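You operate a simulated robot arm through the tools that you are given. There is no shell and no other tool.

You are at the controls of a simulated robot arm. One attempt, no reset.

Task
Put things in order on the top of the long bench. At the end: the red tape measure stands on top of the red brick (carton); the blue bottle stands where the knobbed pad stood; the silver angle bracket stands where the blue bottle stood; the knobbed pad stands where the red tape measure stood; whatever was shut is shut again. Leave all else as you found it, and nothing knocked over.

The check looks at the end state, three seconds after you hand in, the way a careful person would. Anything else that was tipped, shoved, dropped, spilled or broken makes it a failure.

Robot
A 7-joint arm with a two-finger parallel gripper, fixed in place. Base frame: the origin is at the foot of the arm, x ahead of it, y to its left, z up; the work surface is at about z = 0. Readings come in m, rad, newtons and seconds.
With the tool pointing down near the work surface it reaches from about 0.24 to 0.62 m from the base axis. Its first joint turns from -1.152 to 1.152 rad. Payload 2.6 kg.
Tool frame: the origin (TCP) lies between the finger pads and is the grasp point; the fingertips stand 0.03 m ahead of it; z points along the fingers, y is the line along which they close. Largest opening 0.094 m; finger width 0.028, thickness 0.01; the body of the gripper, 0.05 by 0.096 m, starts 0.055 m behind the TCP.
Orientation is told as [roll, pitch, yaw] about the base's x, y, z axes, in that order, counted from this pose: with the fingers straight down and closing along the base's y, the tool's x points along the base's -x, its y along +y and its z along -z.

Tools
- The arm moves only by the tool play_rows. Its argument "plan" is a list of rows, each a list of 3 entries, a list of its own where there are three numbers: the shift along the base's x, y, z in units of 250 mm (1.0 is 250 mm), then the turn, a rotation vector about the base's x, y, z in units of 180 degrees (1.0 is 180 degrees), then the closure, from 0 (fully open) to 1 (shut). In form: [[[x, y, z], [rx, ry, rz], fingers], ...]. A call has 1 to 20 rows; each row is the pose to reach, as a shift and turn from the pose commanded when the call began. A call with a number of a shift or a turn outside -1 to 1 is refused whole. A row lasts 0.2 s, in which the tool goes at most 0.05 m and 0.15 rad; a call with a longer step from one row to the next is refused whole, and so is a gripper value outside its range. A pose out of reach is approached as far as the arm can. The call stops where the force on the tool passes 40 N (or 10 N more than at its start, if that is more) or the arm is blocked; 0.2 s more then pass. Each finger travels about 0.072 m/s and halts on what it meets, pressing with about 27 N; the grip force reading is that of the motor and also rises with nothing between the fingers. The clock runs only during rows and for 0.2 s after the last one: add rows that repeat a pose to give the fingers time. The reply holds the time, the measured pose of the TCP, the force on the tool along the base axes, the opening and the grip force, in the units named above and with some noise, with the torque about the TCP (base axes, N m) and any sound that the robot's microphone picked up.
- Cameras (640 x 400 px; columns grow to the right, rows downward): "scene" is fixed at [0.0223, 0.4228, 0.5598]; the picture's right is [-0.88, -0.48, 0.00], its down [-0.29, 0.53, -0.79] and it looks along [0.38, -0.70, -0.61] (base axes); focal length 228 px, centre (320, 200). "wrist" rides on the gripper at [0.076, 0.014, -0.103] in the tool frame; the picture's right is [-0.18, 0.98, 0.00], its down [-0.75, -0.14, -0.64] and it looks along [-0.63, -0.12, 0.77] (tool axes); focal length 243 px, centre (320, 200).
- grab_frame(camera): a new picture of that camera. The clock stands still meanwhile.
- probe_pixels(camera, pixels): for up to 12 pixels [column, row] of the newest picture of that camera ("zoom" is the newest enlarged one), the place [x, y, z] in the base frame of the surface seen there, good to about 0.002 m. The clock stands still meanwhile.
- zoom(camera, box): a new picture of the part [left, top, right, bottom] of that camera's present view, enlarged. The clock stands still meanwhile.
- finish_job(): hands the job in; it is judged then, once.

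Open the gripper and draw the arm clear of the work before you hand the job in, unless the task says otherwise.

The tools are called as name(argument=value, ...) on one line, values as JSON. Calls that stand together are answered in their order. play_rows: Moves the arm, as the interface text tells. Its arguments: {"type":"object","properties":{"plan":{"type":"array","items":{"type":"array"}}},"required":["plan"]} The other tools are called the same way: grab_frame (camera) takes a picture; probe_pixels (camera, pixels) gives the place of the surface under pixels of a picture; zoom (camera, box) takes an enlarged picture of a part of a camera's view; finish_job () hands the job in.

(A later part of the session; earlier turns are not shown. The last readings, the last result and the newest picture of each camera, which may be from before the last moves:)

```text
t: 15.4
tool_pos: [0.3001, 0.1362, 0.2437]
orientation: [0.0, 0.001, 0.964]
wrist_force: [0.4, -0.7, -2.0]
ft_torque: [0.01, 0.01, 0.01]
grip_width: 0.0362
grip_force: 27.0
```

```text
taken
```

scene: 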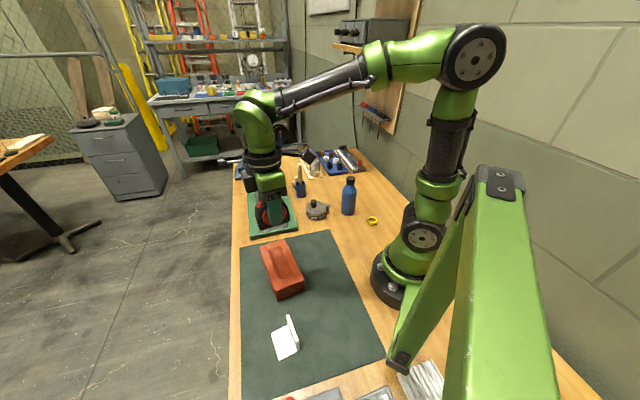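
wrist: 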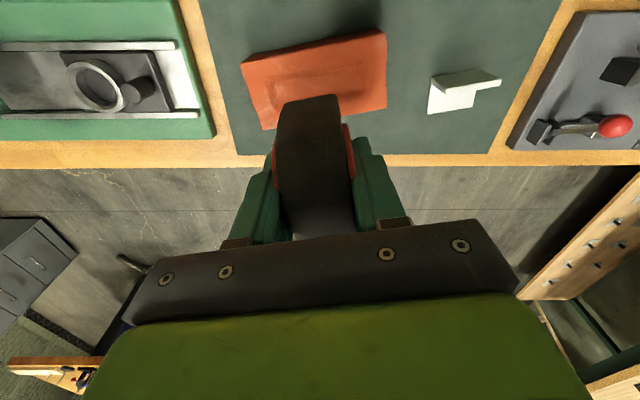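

The tape is above the brick centre with its long side across the brick. I descend to about 8 mm above the brick top and look.

play_rows(plan=[[[0, 0, -0.1], [0, 0, 0], 1], [[0, 0, -0.22], [0, 0, 0], 1], [[0, 0, -0.34], [0, 0, 0], 1], [[0, 0, -0.44], [0, 0, 0], 1], [[0, 0, -0.52], [0, 0, 0], 1], [[0, 0, -0.56], [0, 0, 0], 1], [[0, 0, -0.56], [0, 0, 0], 1]])

zoom(camera="scene", box=[230, 200, 340, 310])

grab_frame(camera="wrist")

```text
t: 17.0
tool_pos: [0.3016, 0.1356, 0.1052]
orientation: [0.002, 0.001, 0.963]
wrist_force: [0.0, -0.5, -2.4]
ft_torque: [0.02, 0.01, 0.03]
grip_width: 0.0362
grip_force: 26.8
```

```text
3.64 times, centred on (285, 255) of scene
```

zoom: 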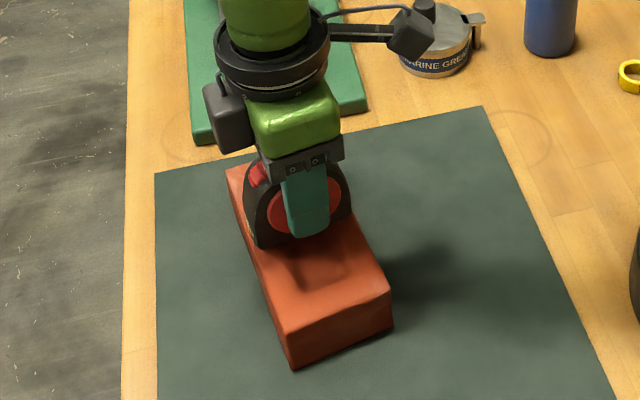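

```text
taken
```

wrist: 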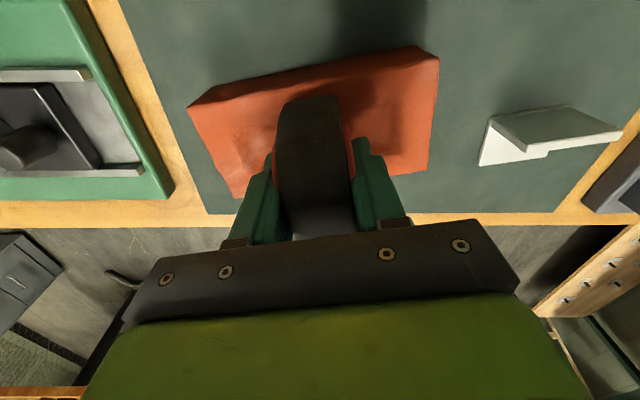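

I probe the tape's lower corners and the nearby brick edges (zoom (257,243), (350,213)) to verify centring.

probe_pixels(camera="zoom", pixels=[[258, 244], [263, 243], [348, 213], [345, 216], [250, 232], [252, 200], [275, 243], [345, 195], [262, 270], [370, 250], [330, 215], [268, 238]])

```text
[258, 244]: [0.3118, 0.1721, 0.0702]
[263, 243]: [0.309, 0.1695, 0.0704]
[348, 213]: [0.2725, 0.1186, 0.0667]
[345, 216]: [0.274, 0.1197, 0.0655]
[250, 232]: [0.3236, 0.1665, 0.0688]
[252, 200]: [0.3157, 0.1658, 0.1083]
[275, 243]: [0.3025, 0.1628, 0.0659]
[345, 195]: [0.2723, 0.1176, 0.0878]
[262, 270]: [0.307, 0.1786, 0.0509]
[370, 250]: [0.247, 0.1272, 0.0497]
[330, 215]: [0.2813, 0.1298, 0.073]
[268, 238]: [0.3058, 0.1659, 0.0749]
```

Tape is ~3 mm off toward the far edge; I correct by (-1.7,-2.5) mm and lower gently to just above contact.

play_rows(plan=[[[-0.007, -0.01, 0], [0, 0, 0], 1], [[-0.007, -0.01, -0.008], [0, 0, 0], 1], [[-0.007, -0.01, -0.016], [0, 0, 0], 1], [[-0.007, -0.01, -0.022], [0, 0, 0], 1], [[-0.007, -0.01, -0.022], [0, 0, 0], 1]])

play_rows(plan=[[[0, 0, -0.003], [0, 0, 0], 1], [[0, 0, -0.006], [0, 0, 0], 1], [[0, 0, -0.006], [0, 0, 0], 1]])

```text
t: 18.2
tool_pos: [0.2998, 0.1332, 0.0988]
orientation: [0.0, 0.0, 0.963]
wrist_force: [-0.6, 0.3, -1.8]
ft_torque: [0.02, 0.03, 0.01]
grip_width: 0.0361
grip_force: 26.8
```

```text
t: 19.0
tool_pos: [0.2999, 0.133, 0.098]
orientation: [0.0, 0.001, 0.963]
wrist_force: [-0.9, -0.9, -1.9]
ft_torque: [-0.04, 0.01, -0.04]
grip_width: 0.0363
grip_force: 26.6
```

No contact yet (force still ≈ -2 N). I lower further in sub-millimetre steps.

play_rows(plan=[[[0, 0, -0.002], [0, 0, 0], 1], [[0, 0, -0.004], [0, 0, 0], 1], [[0, 0, -0.004], [0, 0, 0], 1]])

zoom(camera="scene", box=[250, 220, 320, 310])

```text
t: 19.8
tool_pos: [0.2998, 0.1338, 0.0978]
orientation: [-0.001, 0.0, 0.965]
wrist_force: [-2.7, -2.2, 6.0]
ft_torque: [0.15, 0.13, 0.08]
grip_width: 0.0362
grip_force: 27.5
```

```text
4.44 times, centred on (285, 265) of scene
```

zoom: 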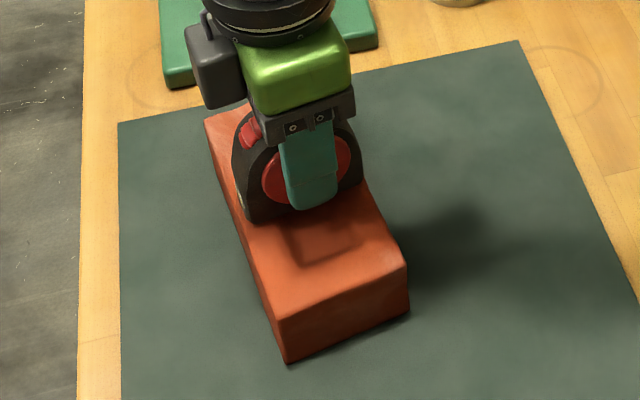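

Contact reached (force z rose from -2 to +6 N), tape stands on the brick. I open the fingers and stay still.

play_rows(plan=[[[0, 0, 0], [0, 0, 0], 0.58], [[0, 0, 0], [0, 0, 0], 0.5], [[0, 0, 0], [0, 0, 0], 0.3], [[0, 0, 0], [0, 0, 0], 0.15], [[0, 0, 0], [0, 0, 0], 0.1], [[0, 0, 0], [0, 0, 0], 0.1]])

zoom(camera="scene", box=[250, 220, 320, 310])

grab_frame(camera="wrist")

```text
t: 21.2
tool_pos: [0.3017, 0.1327, 0.0973]
orientation: [0.0, 0.0, 0.964]
wrist_force: [-0.1, -0.2, -0.1]
ft_torque: [0.03, -0.01, 0.01]
grip_width: 0.0847
grip_force: 0.1
```

```text
4.44 times, centred on (285, 265) of scene
```

zoom: 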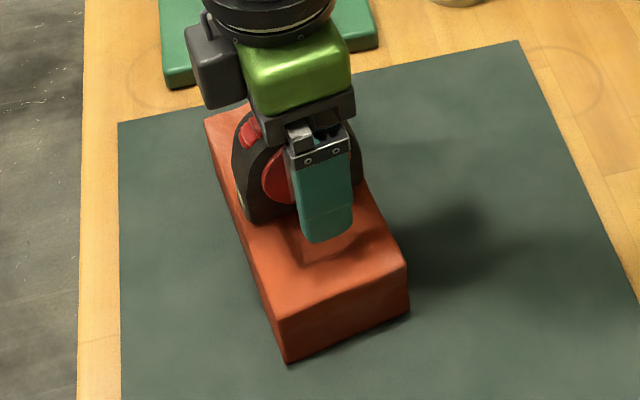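

```text
taken
```

wrist: 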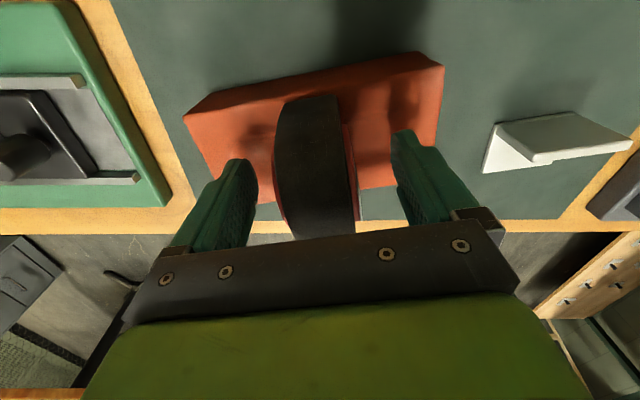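

The tape stands alone on the brick. I lift straight up, then swing toward the knobbed pad at a safe height while turning to yaw ≈ 0.2.

play_rows(plan=[[[0, 0, 0.14], [0, 0, 0], 0.1], [[0, 0, 0.32], [0, 0, 0], 0.1], [[0, 0, 0.5], [0, 0, 0], 0.1], [[0, 0, 0.68], [0, 0, 0], 0.1], [[0.03, -0.16, 0.69], [0, 0, -0.04], 0.1], [[0.06, -0.34, 0.69], [0, 0, -0.08], 0.1], [[0.1, -0.52, 0.69], [0, 0, -0.12], 0.1], [[0.13, -0.7, 0.69], [0, 0, -0.16], 0.1], [[0.16, -0.88, 0.69], [0, 0, -0.2], 0.1], [[0.18, -1.0, 0.69], [0, 0, -0.2415], 0.1], [[0.18, -1.0, 0.69], [0, 0, -0.2415], 0.1]])

grab_frame(camera="scene")

grab_frame(camera="wrist")

```text
t: 23.6
tool_pos: [0.3464, -0.1206, 0.2706]
orientation: [0.0, 0.001, 0.201]
wrist_force: [0.4, -0.1, -0.4]
ft_torque: [-0.03, 0.01, 0.01]
grip_width: 0.0848
grip_force: 0.1
```

```text
taken
```

scene: 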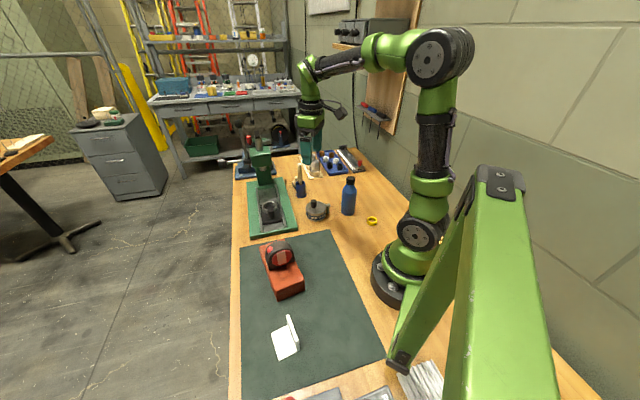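

```text
taken
```

wrist: 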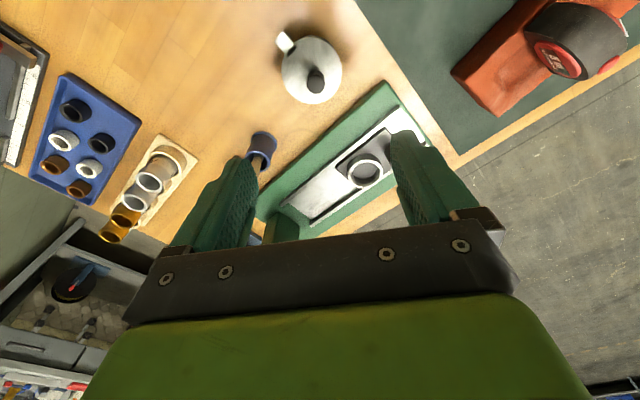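

Tape stays standing on the brick (scene (282,252)). I continue to a point above the pad, going around the brush on the robot's right side.

play_rows(plan=[[[0.08, -0.15, 0], [0, 0, 0], 0.2], [[0.18, -0.3, 0], [0, 0, 0], 0.3], [[0.28, -0.42, 0], [0, 0, 0], 0.4], [[0.38, -0.52, -0.03], [0, 0, 0], 0.45], [[0.5, -0.56, -0.08], [0, 0, 0], 0.45], [[0.6, -0.572, -0.15], [0, 0, 0], 0.45], [[0.652, -0.572, -0.24], [0, 0, 0], 0.45], [[0.652, -0.572, -0.24], [0, 0, 0], 0.45]])

grab_frame(camera="wrist")

zoom(camera="scene", box=[240, 110, 360, 210])

zoom(camera="scene", box=[240, 220, 330, 310])

```text
t: 25.4
tool_pos: [0.5072, -0.2583, 0.2085]
orientation: [0.0, 0.0, 0.205]
wrist_force: [0.7, -0.7, 0.9]
ft_torque: [-0.01, -0.02, -0.02]
grip_width: 0.0515
grip_force: 0.1
```

```text
taken
```

wrist: 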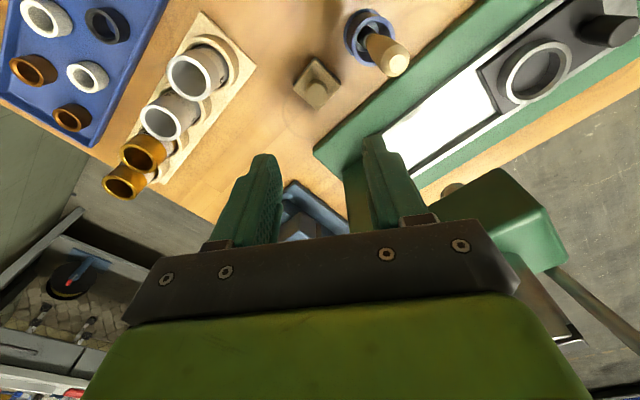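

```text
4.00 times, centred on (300, 160) of scene
```

zoom: 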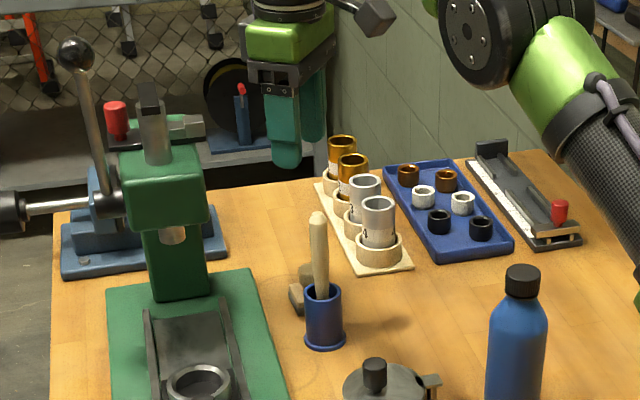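

```text
4.44 times, centred on (285, 265) of scene
```

zoom: 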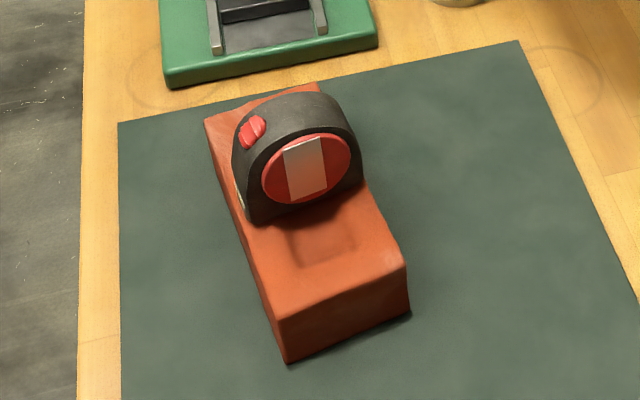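

The tape is stable. The pad's knob is at wrist (317,92); I zoom and probe to refine its centre.

zoom(camera="wrist", box=[280, 50, 360, 120])

probe_pixels(camera="zoom", pixels=[[296, 215], [240, 240], [350, 240], [300, 285], [300, 240], [300, 80], [190, 190], [440, 170], [300, 270], [280, 310], [340, 310], [300, 100]])

```text
5.71 times, centred on (320, 85) of wrist
```

zoom: 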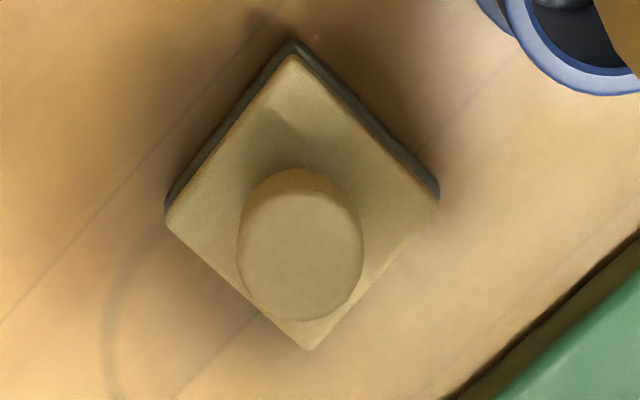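

```text
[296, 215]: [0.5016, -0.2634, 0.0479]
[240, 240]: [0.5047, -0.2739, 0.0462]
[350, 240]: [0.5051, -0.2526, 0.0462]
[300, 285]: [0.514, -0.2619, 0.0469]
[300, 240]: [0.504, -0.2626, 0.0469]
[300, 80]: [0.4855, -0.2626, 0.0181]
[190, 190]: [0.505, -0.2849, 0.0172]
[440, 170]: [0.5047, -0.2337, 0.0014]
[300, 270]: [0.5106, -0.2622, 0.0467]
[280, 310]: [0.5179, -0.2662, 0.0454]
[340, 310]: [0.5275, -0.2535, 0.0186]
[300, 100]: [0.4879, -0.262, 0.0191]
```

I probe the plate's four corners and the knob's rim for an exact centre.

probe_pixels(camera="zoom", pixels=[[294, 60], [174, 212], [434, 205], [308, 345], [300, 256], [242, 250], [360, 250], [300, 318], [300, 196]])

```text
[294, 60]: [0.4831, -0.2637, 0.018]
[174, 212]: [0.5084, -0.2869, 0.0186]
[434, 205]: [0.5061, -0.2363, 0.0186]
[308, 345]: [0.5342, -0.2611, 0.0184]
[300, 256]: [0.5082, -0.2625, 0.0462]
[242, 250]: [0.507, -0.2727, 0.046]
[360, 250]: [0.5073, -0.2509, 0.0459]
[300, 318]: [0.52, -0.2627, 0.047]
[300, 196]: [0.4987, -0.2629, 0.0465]
```

Pad centre is (0.5085,-0.2617). I descend to TCP z ≈ 0.053 with the fingers 0.051 m apart around the knob.

play_rows(plan=[[[0.002, -0.003, -0.12], [0, 0, 0], 0.45], [[0.002, -0.003, -0.26], [0, 0, 0], 0.45], [[0.002, -0.003, -0.38], [0, 0, 0], 0.45], [[0.002, -0.003, -0.48], [0, 0, 0], 0.45], [[0.002, -0.003, -0.56], [0, 0, 0], 0.45], [[0.002, -0.003, -0.6], [0, 0, 0], 0.45], [[0.002, -0.003, -0.625], [0, 0, 0], 0.45], [[0.002, -0.003, -0.625], [0, 0, 0], 0.45]])

grab_frame(camera="wrist")

zoom(camera="scene", box=[250, 130, 350, 210])

```text
t: 27.2
tool_pos: [0.5072, -0.2613, 0.0522]
orientation: [0.0, 0.0, 0.203]
wrist_force: [-0.1, 0.2, 0.5]
ft_torque: [0.05, 0.04, 0.02]
grip_width: 0.0516
grip_force: 0.0
```

```text
taken
```

wrist: 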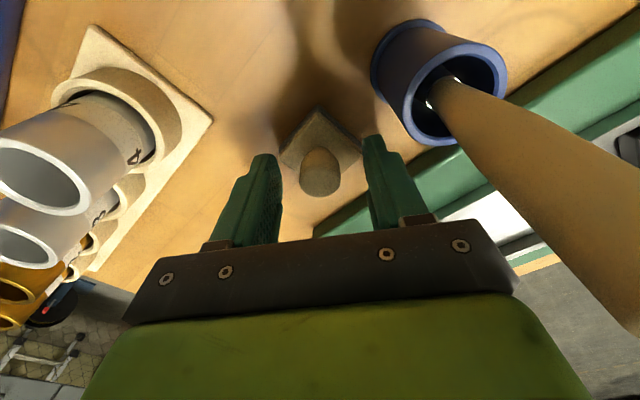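

```text
5.00 times, centred on (300, 170) of scene
```

zoom: 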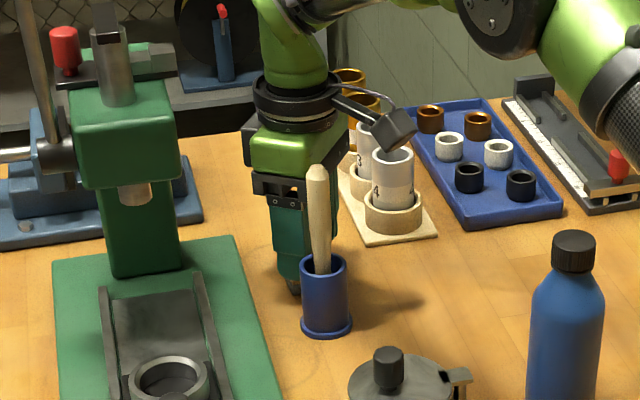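

The knob (wrist (320,172)) is centred between the fingers and everything clears the brush. I close the gripper on the knob.

play_rows(plan=[[[0, 0, 0], [0, 0, 0], 0.6], [[0, 0, 0], [0, 0, 0], 0.75], [[0, 0, 0], [0, 0, 0], 1], [[0, 0, 0], [0, 0, 0], 1], [[0, 0, 0], [0, 0, 0], 1]])

play_rows(plan=[[[0, 0, 0.02], [0, 0, 0], 1], [[0, 0, 0.04], [0, 0, 0], 1], [[0, 0, 0.04], [0, 0, 0], 1]])

grab_frame(camera="wrist")

```text
t: 28.4
tool_pos: [0.5074, -0.2621, 0.0511]
orientation: [0.001, 0.001, 0.204]
wrist_force: [0.3, -0.5, -0.6]
ft_torque: [0.02, 0.0, -0.01]
grip_width: 0.0224
grip_force: 26.8
```

```text
t: 29.2
tool_pos: [0.5077, -0.2597, 0.0619]
orientation: [0.0, 0.0, 0.204]
wrist_force: [-0.5, -0.2, -0.2]
ft_torque: [0.02, 0.02, 0.0]
grip_width: 0.0225
grip_force: 27.3
```

```text
taken
```

wrist: 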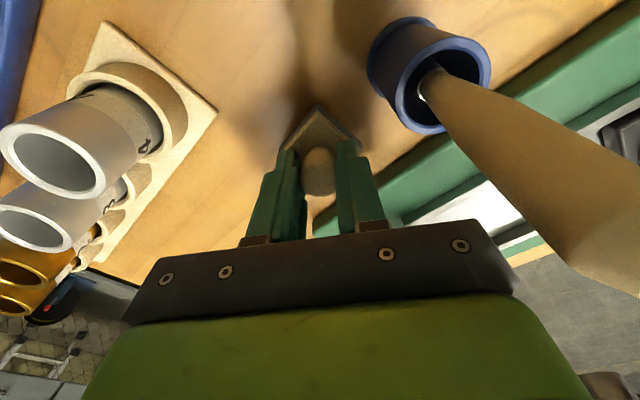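

The pad came up with the gripper (opening 0.0225). I lift it to ≈0.2 and carry it to the tape's former spot (0.318,-0.304).

play_rows(plan=[[[0, 0, 0.12], [0, 0, 0], 1], [[0, 0, 0.28], [0, 0, 0], 1], [[0, 0, 0.44], [0, 0, 0], 1], [[0, 0, 0.57], [0, 0, 0], 1], [[-0.1, -0.03, 0.57], [0, 0, 0], 1], [[-0.25, -0.06, 0.57], [0, 0, 0], 1], [[-0.4, -0.09, 0.57], [0, 0, 0], 1], [[-0.55, -0.12, 0.57], [0, 0, 0], 1], [[-0.68, -0.15, 0.57], [0, 0, 0], 1], [[-0.762, -0.169, 0.57], [0, 0, 0], 1], [[-0.762, -0.169, 0.57], [0, 0, 0], 1]])

grab_frame(camera="wrist")

grab_frame(camera="scene")

```text
t: 31.6
tool_pos: [0.319, -0.3031, 0.207]
orientation: [-0.001, 0.0, 0.204]
wrist_force: [-0.2, 0.6, 0.3]
ft_torque: [0.0, 0.02, 0.02]
grip_width: 0.0222
grip_force: 27.1
```

```text
taken
```

wrist: 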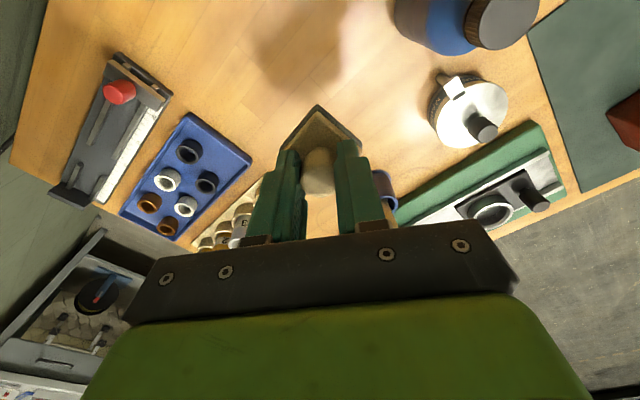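

```text
taken
```

scene: 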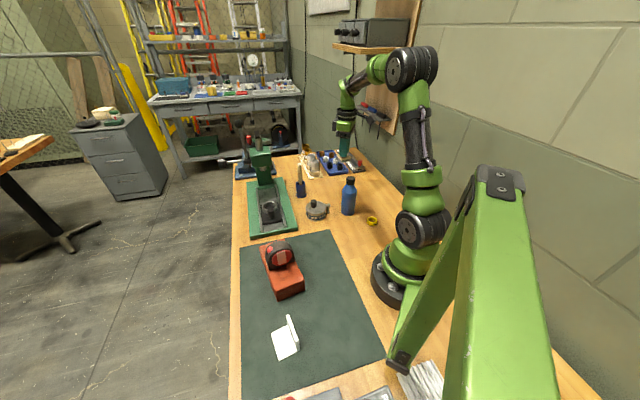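

The pad is held above the tape's old spot. I descend to a few millimetres above the bench.

play_rows(plan=[[[0, 0, -0.12], [0, 0, 0], 1], [[0, 0, -0.26], [0, 0, 0], 1], [[0, 0, -0.38], [0, 0, 0], 1], [[0, 0, -0.48], [0, 0, 0], 1], [[0, 0, -0.55], [0, 0, 0], 1], [[0, 0, -0.59], [0, 0, 0], 1], [[0, 0, -0.59], [0, 0, 0], 1]])

play_rows(plan=[[[0, 0, -0.006], [0, 0, 0], 1], [[0, 0, -0.012], [0, 0, 0], 1], [[0, 0, -0.016], [0, 0, 0], 1], [[0, 0, -0.016], [0, 0, 0], 1]])

```text
t: 33.2
tool_pos: [0.3195, -0.3039, 0.0592]
orientation: [0.0, 0.0, 0.206]
wrist_force: [0.2, 0.3, -0.9]
ft_torque: [0.02, 0.0, -0.01]
grip_width: 0.0224
grip_force: 27.2
```

```text
t: 34.2
tool_pos: [0.3182, -0.3025, 0.0552]
orientation: [-0.001, 0.001, 0.204]
wrist_force: [0.4, -0.2, -0.9]
ft_torque: [-0.02, 0.01, -0.01]
grip_width: 0.0225
grip_force: 26.6
```

Not in contact yet (force z ≈ -0.9 N). I lower in half-millimetre steps.

play_rows(plan=[[[0, 0, -0.002], [0, 0, 0], 1], [[0, 0, -0.004], [0, 0, 0], 1], [[0, 0, -0.004], [0, 0, 0], 1]])

play_rows(plan=[[[0, 0, -0.002], [0, 0, 0], 1], [[0, 0, -0.002], [0, 0, 0], 1]])

```text
t: 35.0
tool_pos: [0.3184, -0.302, 0.0527]
orientation: [0.0, 0.0, 0.205]
wrist_force: [-0.4, 0.1, -0.4]
ft_torque: [-0.03, -0.01, -0.01]
grip_width: 0.0221
grip_force: 27.2
```

```text
t: 35.6
tool_pos: [0.3185, -0.303, 0.0534]
orientation: [0.0, 0.0, 0.203]
wrist_force: [0.9, 0.2, -0.3]
ft_torque: [0.03, -0.01, -0.02]
grip_width: 0.0221
grip_force: 26.7
```

Still essentially free (commanded ≈ 0.0525). I go down another millimetre in small steps watching the force.

play_rows(plan=[[[0, 0, -0.002], [0, 0, 0], 1], [[0, 0, -0.002], [0, 0, 0], 1]])

play_rows(plan=[[[0, 0, -0.002], [0, 0, 0], 1], [[0, 0, -0.002], [0, 0, 0], 1]])

zoom(camera="scene", box=[310, 150, 370, 220])

```text
t: 36.2
tool_pos: [0.3181, -0.3032, 0.0508]
orientation: [0.0, 0.001, 0.204]
wrist_force: [0.4, -0.2, -0.3]
ft_torque: [0.0, -0.06, 0.01]
grip_width: 0.0226
grip_force: 26.9
```

```text
t: 36.8
tool_pos: [0.3182, -0.304, 0.0526]
orientation: [0.0, 0.0, 0.204]
wrist_force: [-5.8, 4.7, 14.8]
ft_torque: [0.18, 0.24, -0.04]
grip_width: 0.0222
grip_force: 27.2
```

```text
5.71 times, centred on (340, 185) of scene
```

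zoom: 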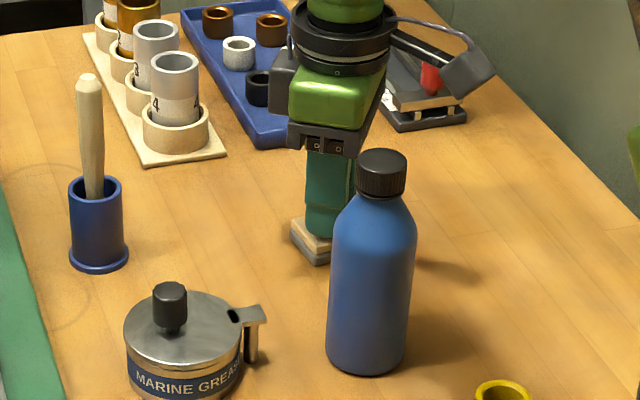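

Contact with the bench (force z ≈ +15 N). I ease up 0.25 mm and open the fingers.

play_rows(plan=[[[0, 0, 0.001], [0, 0, 0], 1], [[0, 0, 0.001], [0, 0, 0], 0.72], [[0, 0, 0.001], [0, 0, 0], 0.6], [[0, 0, 0.001], [0, 0, 0], 0.45], [[0, 0, 0.001], [0, 0, 0], 0.4], [[0, 0, 0.001], [0, 0, 0], 0.4]])

grab_frame(camera="wrist")

```text
t: 38.2
tool_pos: [0.3192, -0.303, 0.0514]
orientation: [0.0, 0.0, 0.203]
wrist_force: [0.0, -0.6, 0.4]
ft_torque: [0.04, -0.01, -0.01]
grip_width: 0.0563
grip_force: 0.1
```

```text
taken
```

wrist: 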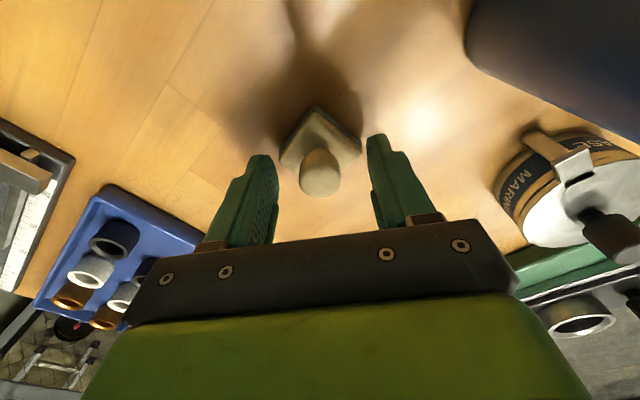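

The pad stands free on the tape's old spot. I lift straight up and then move over the bottle at (0.2465,-0.2045), opening fully and turning to yaw ≈ -0.2.

play_rows(plan=[[[0, 0, 0.12], [0, 0, 0], 0.4], [[0, 0, 0.3], [0, 0, 0], 0.4], [[0, 0, 0.48], [0, 0, 0], 0.3], [[0, 0, 0.66], [0, 0, 0], 0.2], [[0, 0, 0.75], [0, 0, 0], 0], [[-0.1, 0.12, 0.75], [0, 0, -0.0424], 0], [[-0.2, 0.27, 0.75], [0, 0, -0.0848], 0], [[-0.286, 0.398, 0.75], [0, 0, -0.1273], 0], [[-0.286, 0.398, 0.75], [0, 0, -0.1273], 0], [[-0.286, 0.398, 0.75], [0, 0, -0.1273], 0]])

grab_frame(camera="wrist")

zoom(camera="scene", box=[290, 140, 400, 230])

```text
t: 40.4
tool_pos: [0.2445, -0.2014, 0.2365]
orientation: [0.001, 0.002, -0.195]
wrist_force: [0.0, -0.2, 0.2]
ft_torque: [0.01, -0.01, 0.0]
grip_width: 0.0942
grip_force: 0.0
```

```text
taken
```

wrist: 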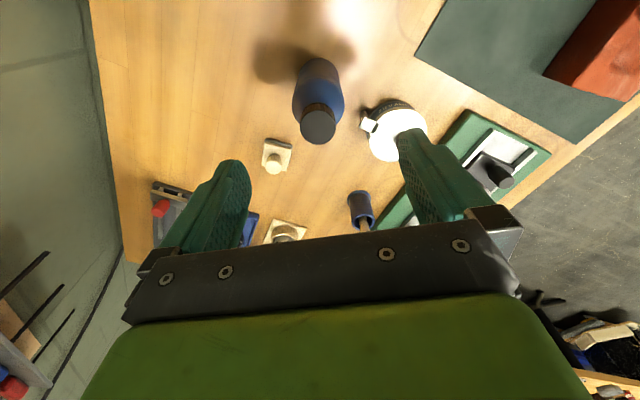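

```text
4.44 times, centred on (345, 185) of scene
```

zoom: 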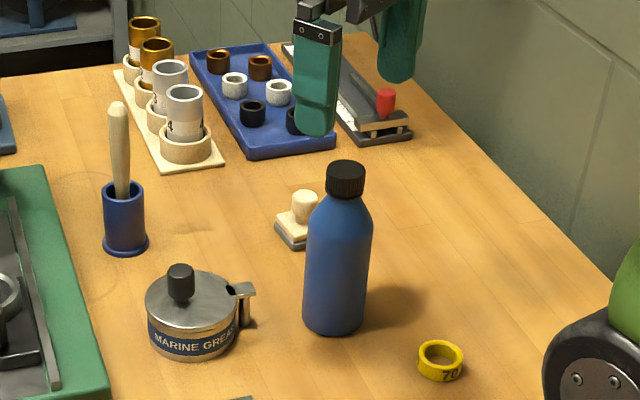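

The pad stands properly at its new place (scene zoom (300,215)). I zoom on the bottle cap in the wrist view to refine its axis.

zoom(camera="wrist", box=[270, 45, 370, 155])

probe_pixels(camera="zoom", pixels=[[314, 350], [255, 345], [373, 345], [313, 290], [313, 395], [225, 235], [405, 225], [240, 130], [395, 130], [315, 110], [315, 230], [315, 260]])

```text
3.64 times, centred on (320, 100) of wrist
```

zoom: 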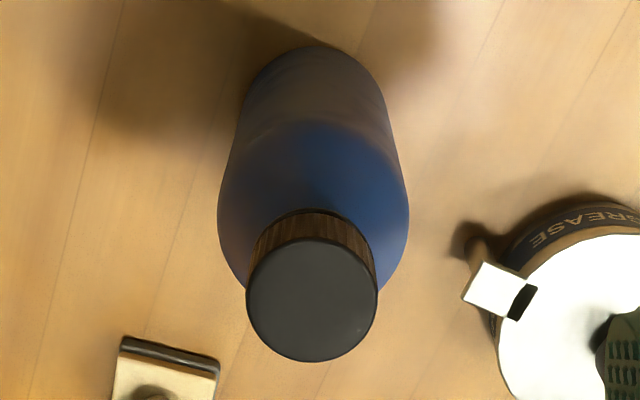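

```text
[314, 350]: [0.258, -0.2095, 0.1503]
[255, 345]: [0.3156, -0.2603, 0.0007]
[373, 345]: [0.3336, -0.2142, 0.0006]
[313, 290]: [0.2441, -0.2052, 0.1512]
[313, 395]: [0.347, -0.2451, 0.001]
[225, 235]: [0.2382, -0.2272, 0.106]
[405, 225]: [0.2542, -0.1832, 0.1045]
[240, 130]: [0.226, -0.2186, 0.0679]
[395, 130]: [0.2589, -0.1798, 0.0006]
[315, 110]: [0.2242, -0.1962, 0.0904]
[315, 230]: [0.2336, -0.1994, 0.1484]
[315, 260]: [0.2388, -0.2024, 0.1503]
```

Bottle axis ≈ (0.2463,-0.2052), already centred. I descend to TCP z ≈ 0.103 with open fingers.

play_rows(plan=[[[0, -0.002, -0.12], [0, 0, 0], 0], [[0, -0.002, -0.26], [0, 0, 0], 0], [[0, -0.002, -0.38], [0, 0, 0], 0], [[0, -0.002, -0.47], [0, 0, 0], 0], [[0, -0.002, -0.52], [0, 0, 0], 0], [[0, -0.002, -0.545], [0, 0, 0], 0], [[0, -0.002, -0.545], [0, 0, 0], 0]])

grab_frame(camera="wrist")

zoom(camera="scene", box=[300, 120, 400, 230])

```text
t: 42.0
tool_pos: [0.2466, -0.2061, 0.1025]
orientation: [0.0, -0.001, -0.196]
wrist_force: [-0.4, 0.2, -0.1]
ft_torque: [0.01, -0.03, 0.0]
grip_width: 0.0938
grip_force: 0.1
```

```text
taken
```

wrist: 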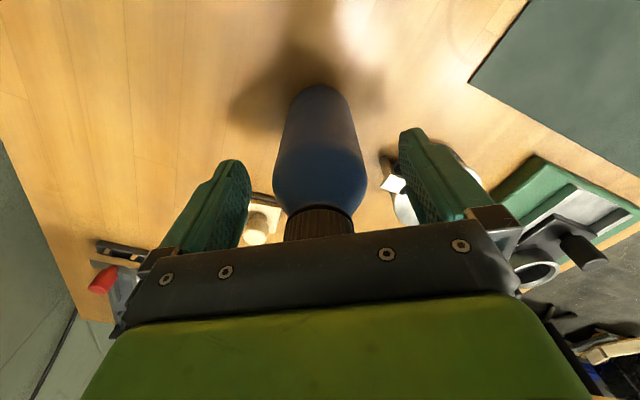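

```text
3.64 times, centred on (350, 175) of scene
```

zoom: 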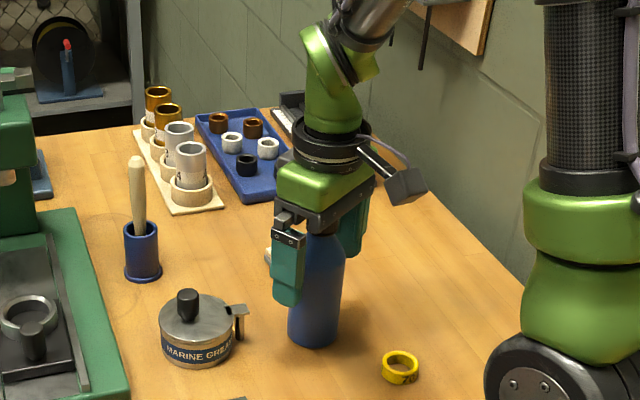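

The bottle is centred between the fingers. I close slowly so it isn't jolted.

play_rows(plan=[[[0, 0, 0], [0, 0, 0], 0.15], [[0, 0, 0], [0, 0, 0], 0.3], [[0, 0, 0], [0, 0, 0], 0.38], [[0, 0, 0], [0, 0, 0], 0.42], [[0, 0, 0], [0, 0, 0], 0.46], [[0, 0, 0], [0, 0, 0], 0.5], [[0, 0, 0], [0, 0, 0], 0.54], [[0, 0, 0], [0, 0, 0], 0.7], [[0, 0, 0], [0, 0, 0], 1], [[0, 0, 0], [0, 0, 0], 1]])

grab_frame(camera="wrist")

```text
t: 44.2
tool_pos: [0.2468, -0.2037, 0.1017]
orientation: [0.002, 0.001, -0.196]
wrist_force: [0.0, -0.8, 1.6]
ft_torque: [-0.04, 0.03, 0.0]
grip_width: 0.0505
grip_force: 27.1
```

```text
taken
```

wrist: 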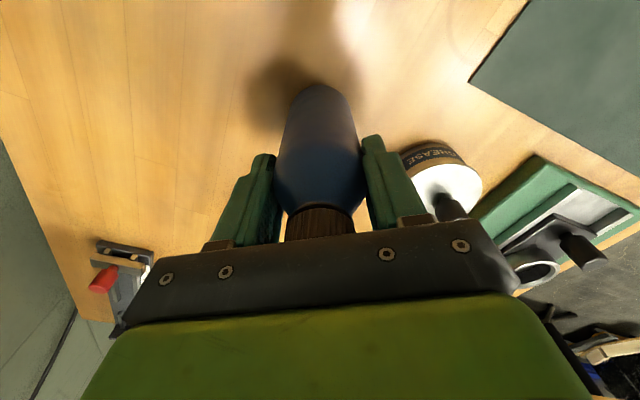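

The bottle is gripped at 0.0505 m. I lift it smoothly 0.165 m straight up.

play_rows(plan=[[[0, 0, 0.01], [0, 0, 0], 1], [[0, 0, 0.04], [0, 0, 0], 1], [[0, 0, 0.1], [0, 0, 0], 1], [[0, 0, 0.18], [0, 0, 0], 1], [[0, 0, 0.27], [0, 0, 0], 1], [[0, 0, 0.36], [0, 0, 0], 1], [[0, 0, 0.45], [0, 0, 0], 1], [[0, 0, 0.54], [0, 0, 0], 1], [[0, 0, 0.61], [0, 0, 0], 1], [[0, 0, 0.65], [0, 0, 0], 1], [[0, 0, 0.66], [0, 0, 0], 1], [[0, 0, 0.66], [0, 0, 0], 1]])

grab_frame(camera="scene")

grab_frame(camera="wrist")

```text
t: 46.8
tool_pos: [0.2484, -0.2057, 0.2677]
orientation: [0.0, 0.001, -0.196]
wrist_force: [0.1, -0.7, -2.2]
ft_torque: [0.01, 0.02, 0.0]
grip_width: 0.0507
grip_force: 26.6
```

```text
taken
```

scene: 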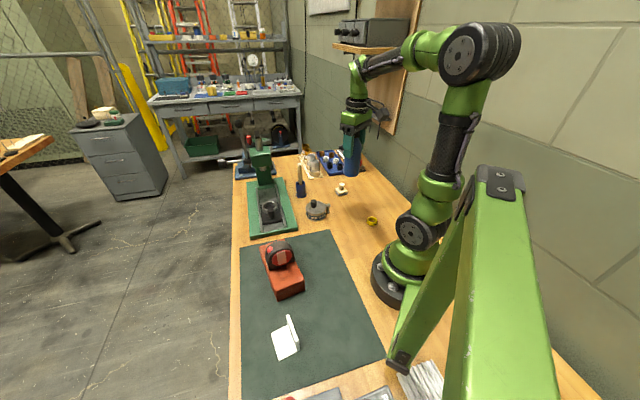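

```text
taken
```

wrist: 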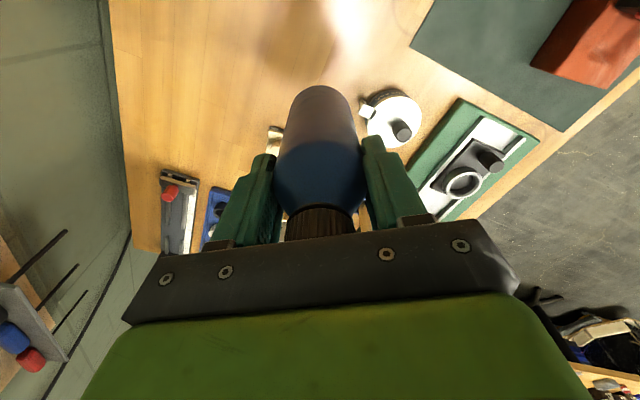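

The bottle hangs steady. I carry it in an arc to the right of the brush, via (0.40,-0.30), at a bottle-bottom height of ≈0.165 m.

play_rows(plan=[[[0.03, -0.02, 0], [0, 0, 0], 1], [[0.1, -0.06, 0], [0, 0, 0], 1], [[0.2, -0.12, 0], [0, 0, 0], 1], [[0.3, -0.19, 0], [0, 0, 0], 1], [[0.4, -0.25, 0], [0, 0, 0], 1], [[0.5, -0.31, 0], [0, 0, 0], 1], [[0.58, -0.36, 0], [0, 0, 0], 1], [[0.614, -0.38, 0], [0, 0, 0], 1], [[0.614, -0.38, 0], [0, 0, 0], 1]])

play_rows(plan=[[[0.03, 0, 0], [0, 0, 0], 1], [[0.1, 0.01, 0], [0, 0, 0], 1], [[0.2, 0.04, 0], [0, 0, 0], 1], [[0.3, 0.08, 0], [0, 0, 0], 1], [[0.39, 0.12, 0], [0, 0, 0], 1], [[0.434, 0.153, 0], [0, 0, 0], 1], [[0.434, 0.153, 0], [0, 0, 0], 1]])

grab_frame(camera="scene")

grab_frame(camera="wrist")

```text
t: 48.8
tool_pos: [0.3997, -0.3012, 0.2694]
orientation: [0.0, 0.001, -0.196]
wrist_force: [0.2, 0.3, -2.3]
ft_torque: [-0.01, -0.02, -0.01]
grip_width: 0.0506
grip_force: 26.9
```

```text
t: 50.4
tool_pos: [0.5076, -0.2569, 0.2661]
orientation: [0.0, -0.001, -0.193]
wrist_force: [-0.4, 0.1, -2.4]
ft_torque: [0.0, -0.01, -0.02]
grip_width: 0.0504
grip_force: 27.0
out of reach, approached as far as the arm can: row 6, 7
```

```text
taken
```

scene: 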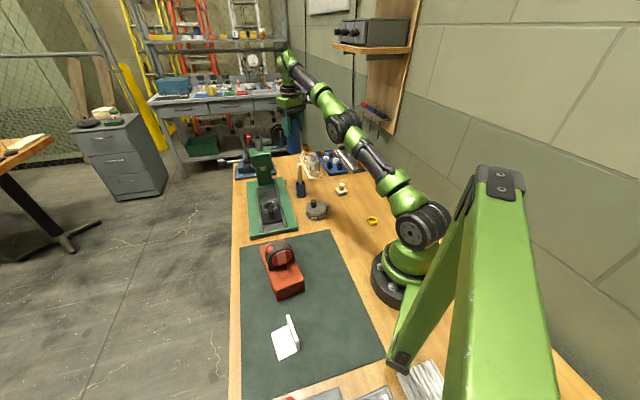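

```text
taken
```

wrist: 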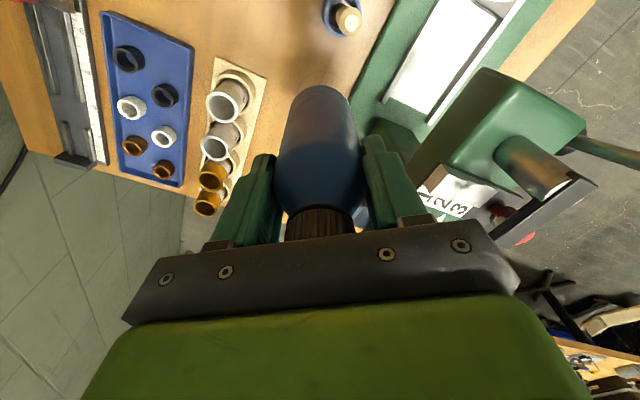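

The arm is near its reach limit at this height (slight shortfall in y), but lower it gets better. I descend part-way to z ≈ 0.16 and check the position.

play_rows(plan=[[[0, 0, -0.03], [0, 0, 0], 1], [[0, 0, -0.09], [0, 0, 0], 1], [[0, 0, -0.17], [0, 0, 0], 1], [[0, 0, -0.25], [0, 0, 0], 1], [[0, 0, -0.33], [0, 0, 0], 1], [[0, 0, -0.39], [0, 0, 0], 1], [[0, 0, -0.42], [0, 0, 0], 1], [[0, 0, -0.42], [0, 0, 0], 1], [[0, 0, -0.42], [0, 0, 0], 1]])

grab_frame(camera="wrist")

zoom(camera="scene", box=[240, 110, 350, 210])

```text
t: 52.4
tool_pos: [0.5091, -0.2566, 0.1619]
orientation: [-0.001, 0.001, -0.195]
wrist_force: [-0.1, 0.0, -2.0]
ft_torque: [0.0, -0.02, 0.0]
grip_width: 0.0505
grip_force: 27.3
```

```text
taken
```

wrist: 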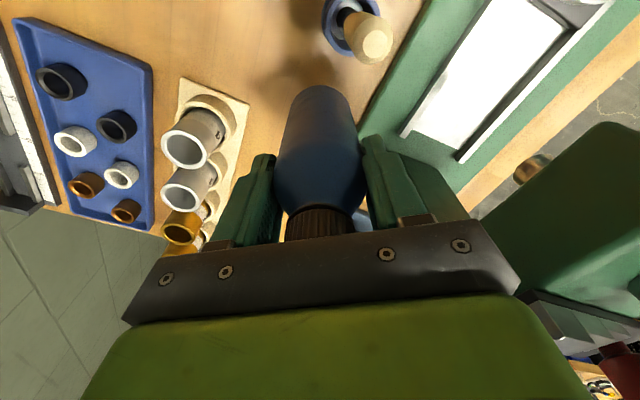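

```text
4.00 times, centred on (295, 160) of scene
```

zoom: 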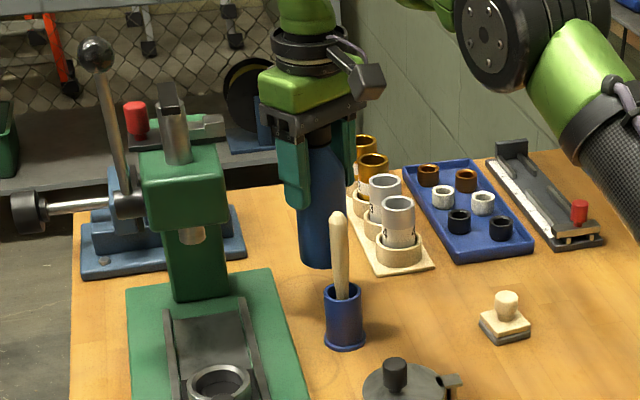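

Measured y is -0.2566, about 5 mm short of the pad's spot, so I shift -5 mm in y and descend to ≈8 mm above the bench.

play_rows(plan=[[[0, -0.01, 0], [0, 0, 0], 1], [[0, -0.02, -0.02], [0, 0, 0], 1], [[0, -0.02, -0.08], [0, 0, 0], 1], [[0, -0.02, -0.14], [0, 0, 0], 1], [[0, -0.02, -0.18], [0, 0, 0], 1], [[0, -0.02, -0.2], [0, 0, 0], 1], [[0, -0.02, -0.2], [0, 0, 0], 1], [[0, -0.02, -0.2], [0, 0, 0], 1]])

zoom(camera="scene", box=[260, 130, 340, 210])

grab_frame(camera="wrist")

```text
t: 54.2
tool_pos: [0.5109, -0.2619, 0.111]
orientation: [0.0, 0.001, -0.195]
wrist_force: [0.0, -0.5, -2.7]
ft_torque: [0.0, 0.02, 0.0]
grip_width: 0.0507
grip_force: 26.5
```

```text
5.00 times, centred on (300, 170) of scene
```

zoom: 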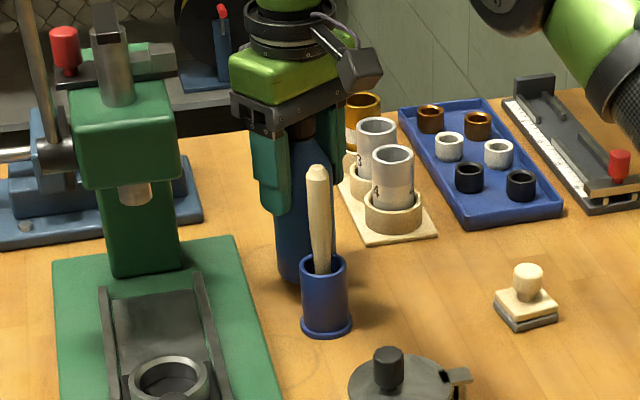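

```text
taken
```

wrist: 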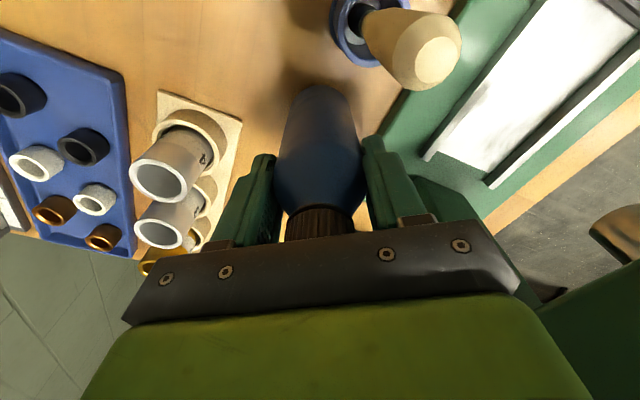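

Position reads (0.511,-0.262,0.111). I take another reading while lowering 4 mm.

play_rows(plan=[[[0, 0, -0.008], [0, 0, 0], 1], [[0, 0, -0.016], [0, 0, 0], 1], [[0, 0, -0.016], [0, 0, 0], 1]])

play_rows(plan=[[[0, 0, -0.004], [0, 0, 0], 1], [[0, 0, -0.008], [0, 0, 0], 1], [[0, 0, -0.008], [0, 0, 0], 1]])

```text
t: 55.0
tool_pos: [0.5085, -0.263, 0.1066]
orientation: [0.0, 0.0, -0.197]
wrist_force: [-0.6, 0.3, -1.9]
ft_torque: [0.01, -0.03, -0.01]
grip_width: 0.0506
grip_force: 27.4
```

```text
t: 55.8
tool_pos: [0.5079, -0.2617, 0.105]
orientation: [0.0, -0.001, -0.195]
wrist_force: [0.7, -0.8, -1.5]
ft_torque: [-0.01, 0.0, -0.03]
grip_width: 0.0507
grip_force: 26.7
```

Position is right on (0.508,-0.262). I continue down in half-millimetre steps until I feel the bench.

play_rows(plan=[[[0, 0, -0.002], [0, 0, 0], 1], [[0, 0, -0.004], [0, 0, 0], 1], [[0, 0, -0.004], [0, 0, 0], 1]])

play_rows(plan=[[[0, 0, -0.002], [0, 0, 0], 1], [[0, 0, -0.002], [0, 0, 0], 1]])

play_rows(plan=[[[0, 0, -0.002], [0, 0, 0], 1], [[0, 0, -0.002], [0, 0, 0], 1]])

```text
t: 56.6
tool_pos: [0.5078, -0.2623, 0.104]
orientation: [0.0, 0.001, -0.197]
wrist_force: [0.1, 1.2, -2.1]
ft_torque: [0.0, 0.0, 0.01]
grip_width: 0.0507
grip_force: 26.9
```

```text
t: 57.2
tool_pos: [0.5085, -0.2624, 0.1062]
orientation: [-0.001, -0.001, -0.194]
wrist_force: [0.1, -0.6, -1.6]
ft_torque: [0.0, 0.02, -0.01]
grip_width: 0.0503
grip_force: 27.1
```

```text
t: 57.8
tool_pos: [0.5093, -0.2622, 0.1034]
orientation: [0.001, 0.001, -0.194]
wrist_force: [-0.1, -0.2, -1.9]
ft_torque: [0.0, -0.04, -0.03]
grip_width: 0.0504
grip_force: 27.1
```

Still hanging (force z ≈ -1.9 N). More half-millimetre steps.

play_rows(plan=[[[0, 0, -0.002], [0, 0, 0], 1], [[0, 0, -0.002], [0, 0, 0], 1]])

play_rows(plan=[[[0, 0, -0.002], [0, 0, 0], 1], [[0, 0, -0.002], [0, 0, 0], 1]])

```text
t: 58.4
tool_pos: [0.5079, -0.2626, 0.1031]
orientation: [-0.002, -0.001, -0.195]
wrist_force: [0.4, 0.1, -2.3]
ft_torque: [-0.02, -0.01, 0.0]
grip_width: 0.0505
grip_force: 26.8
```

```text
t: 59.0
tool_pos: [0.5085, -0.2619, 0.1028]
orientation: [0.001, -0.002, -0.195]
wrist_force: [-1.2, 0.8, 2.7]
ft_torque: [0.02, 0.15, -0.05]
grip_width: 0.0505
grip_force: 26.8
```

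The bottle touched down (force z flipped to +2.7 N). I open the fingers slowly to about 0.07 m.

play_rows(plan=[[[0, 0, 0], [0, 0, 0], 0.47], [[0, 0, 0], [0, 0, 0], 0.44], [[0, 0, 0], [0, 0, 0], 0.4], [[0, 0, 0], [0, 0, 0], 0.35], [[0, 0, 0], [0, 0, 0], 0.28], [[0, 0, 0], [0, 0, 0], 0.22], [[0, 0, 0], [0, 0, 0], 0.22]])

grab_frame(camera="wrist")

zoom(camera="scene", box=[260, 130, 340, 210])

```text
t: 60.6
tool_pos: [0.5088, -0.262, 0.1021]
orientation: [-0.001, 0.0, -0.196]
wrist_force: [-0.4, 1.0, 0.3]
ft_torque: [0.01, -0.02, 0.01]
grip_width: 0.0735
grip_force: 0.0
```

```text
taken
```

wrist: 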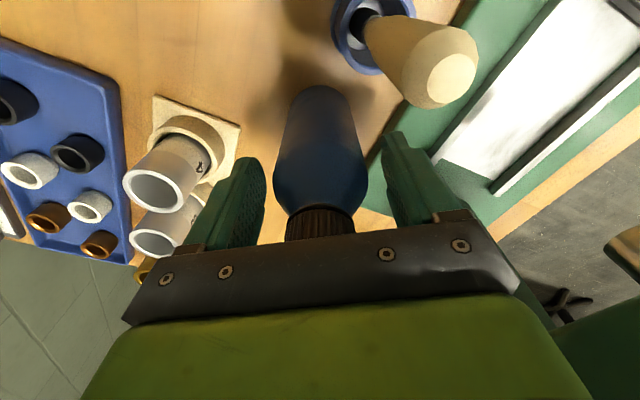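

```text
5.00 times, centred on (300, 170) of scene
```

zoom: 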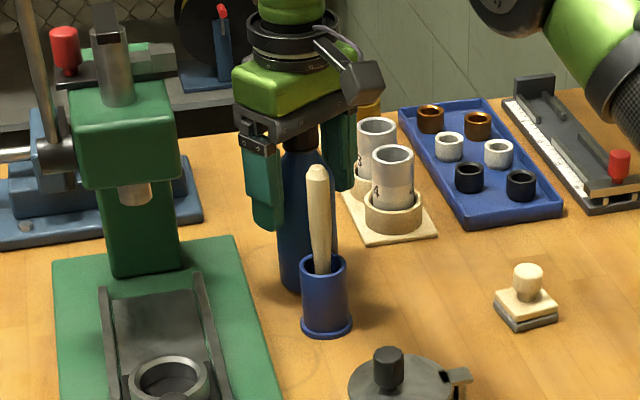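

The bottle stands where the pad was. I lift straight up clear of it, then retreat to the robot's near side.

play_rows(plan=[[[0, 0, 0.06], [0, 0, 0], 0.22], [[0, 0, 0.18], [0, 0, 0], 0.22], [[0, 0, 0.32], [0, 0, 0], 0.22], [[0, 0, 0.42], [0, 0, 0], 0.22], [[-0.12, -0.06, 0.44], [0, 0, 0], 0.2], [[-0.3, -0.1, 0.48], [0, 0, 0], 0.2], [[-0.48, -0.08, 0.54], [0, 0, 0], 0.2], [[-0.64, -0.02, 0.6], [0, 0, 0], 0.2], [[-0.74, 0.1, 0.64], [0, 0, 0], 0.2], [[-0.76, 0.26, 0.66], [0, 0, 0], 0.2], [[-0.76, 0.4, 0.66], [0, 0, 0], 0.2], [[-0.76, 0.4, 0.66], [0, 0, 0], 0.2]])

grab_frame(camera="scene")

zoom(camera="scene", box=[240, 130, 380, 230])

zoom(camera="scene", box=[230, 340, 470, 400])

```text
t: 63.2
tool_pos: [0.3198, -0.1629, 0.2674]
orientation: [-0.001, 0.0, -0.196]
wrist_force: [0.2, 0.5, -0.7]
ft_torque: [0.03, -0.01, 0.0]
grip_width: 0.0752
grip_force: 0.1
```

```text
taken
```

scene: 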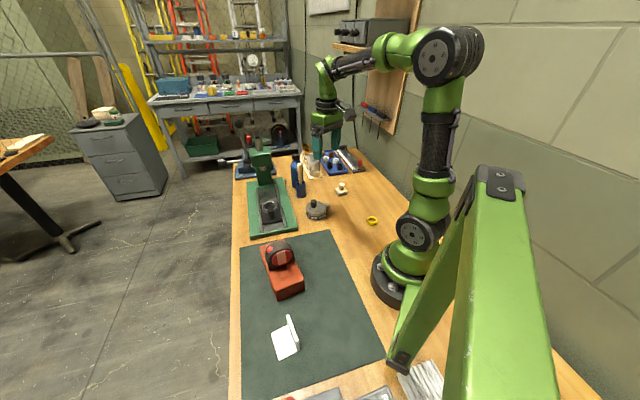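

```text
4.00 times, centred on (310, 180) of scene
```

zoom: 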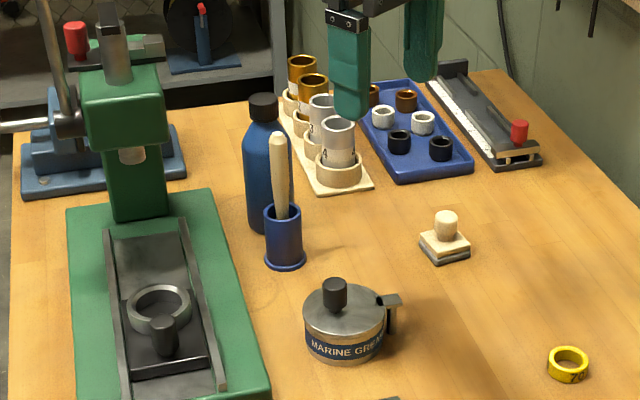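

```text
2.67 times, centred on (350, 370) of scene
```

zoom: 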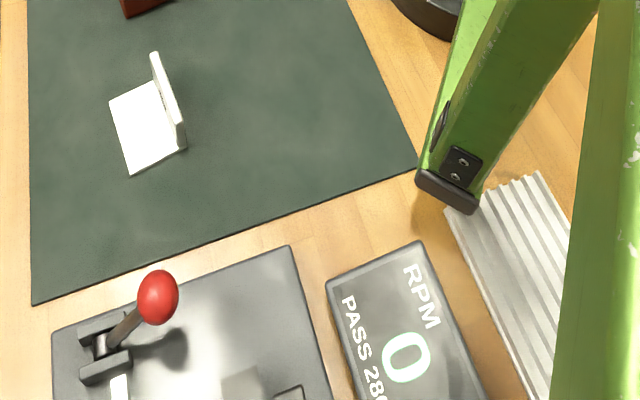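

Bottle, cup, tin and pad all stand well. I probe the lever knob (zoom (158,297)), panel and the bracket's corners for clearance.

probe_pixels(camera="zoom", pixels=[[158, 285], [150, 297], [105, 345], [290, 250], [380, 300], [420, 190], [182, 130], [155, 58], [128, 172], [112, 103], [186, 148], [168, 120]])

```text
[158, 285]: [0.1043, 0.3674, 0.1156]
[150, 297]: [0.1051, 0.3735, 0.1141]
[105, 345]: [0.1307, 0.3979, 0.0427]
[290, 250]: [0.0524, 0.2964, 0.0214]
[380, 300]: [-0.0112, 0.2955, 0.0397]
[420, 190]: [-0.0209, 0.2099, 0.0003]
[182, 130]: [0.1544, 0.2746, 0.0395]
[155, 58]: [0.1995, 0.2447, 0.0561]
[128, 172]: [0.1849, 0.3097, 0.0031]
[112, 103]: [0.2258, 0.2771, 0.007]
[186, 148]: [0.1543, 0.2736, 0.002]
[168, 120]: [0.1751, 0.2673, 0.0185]
```

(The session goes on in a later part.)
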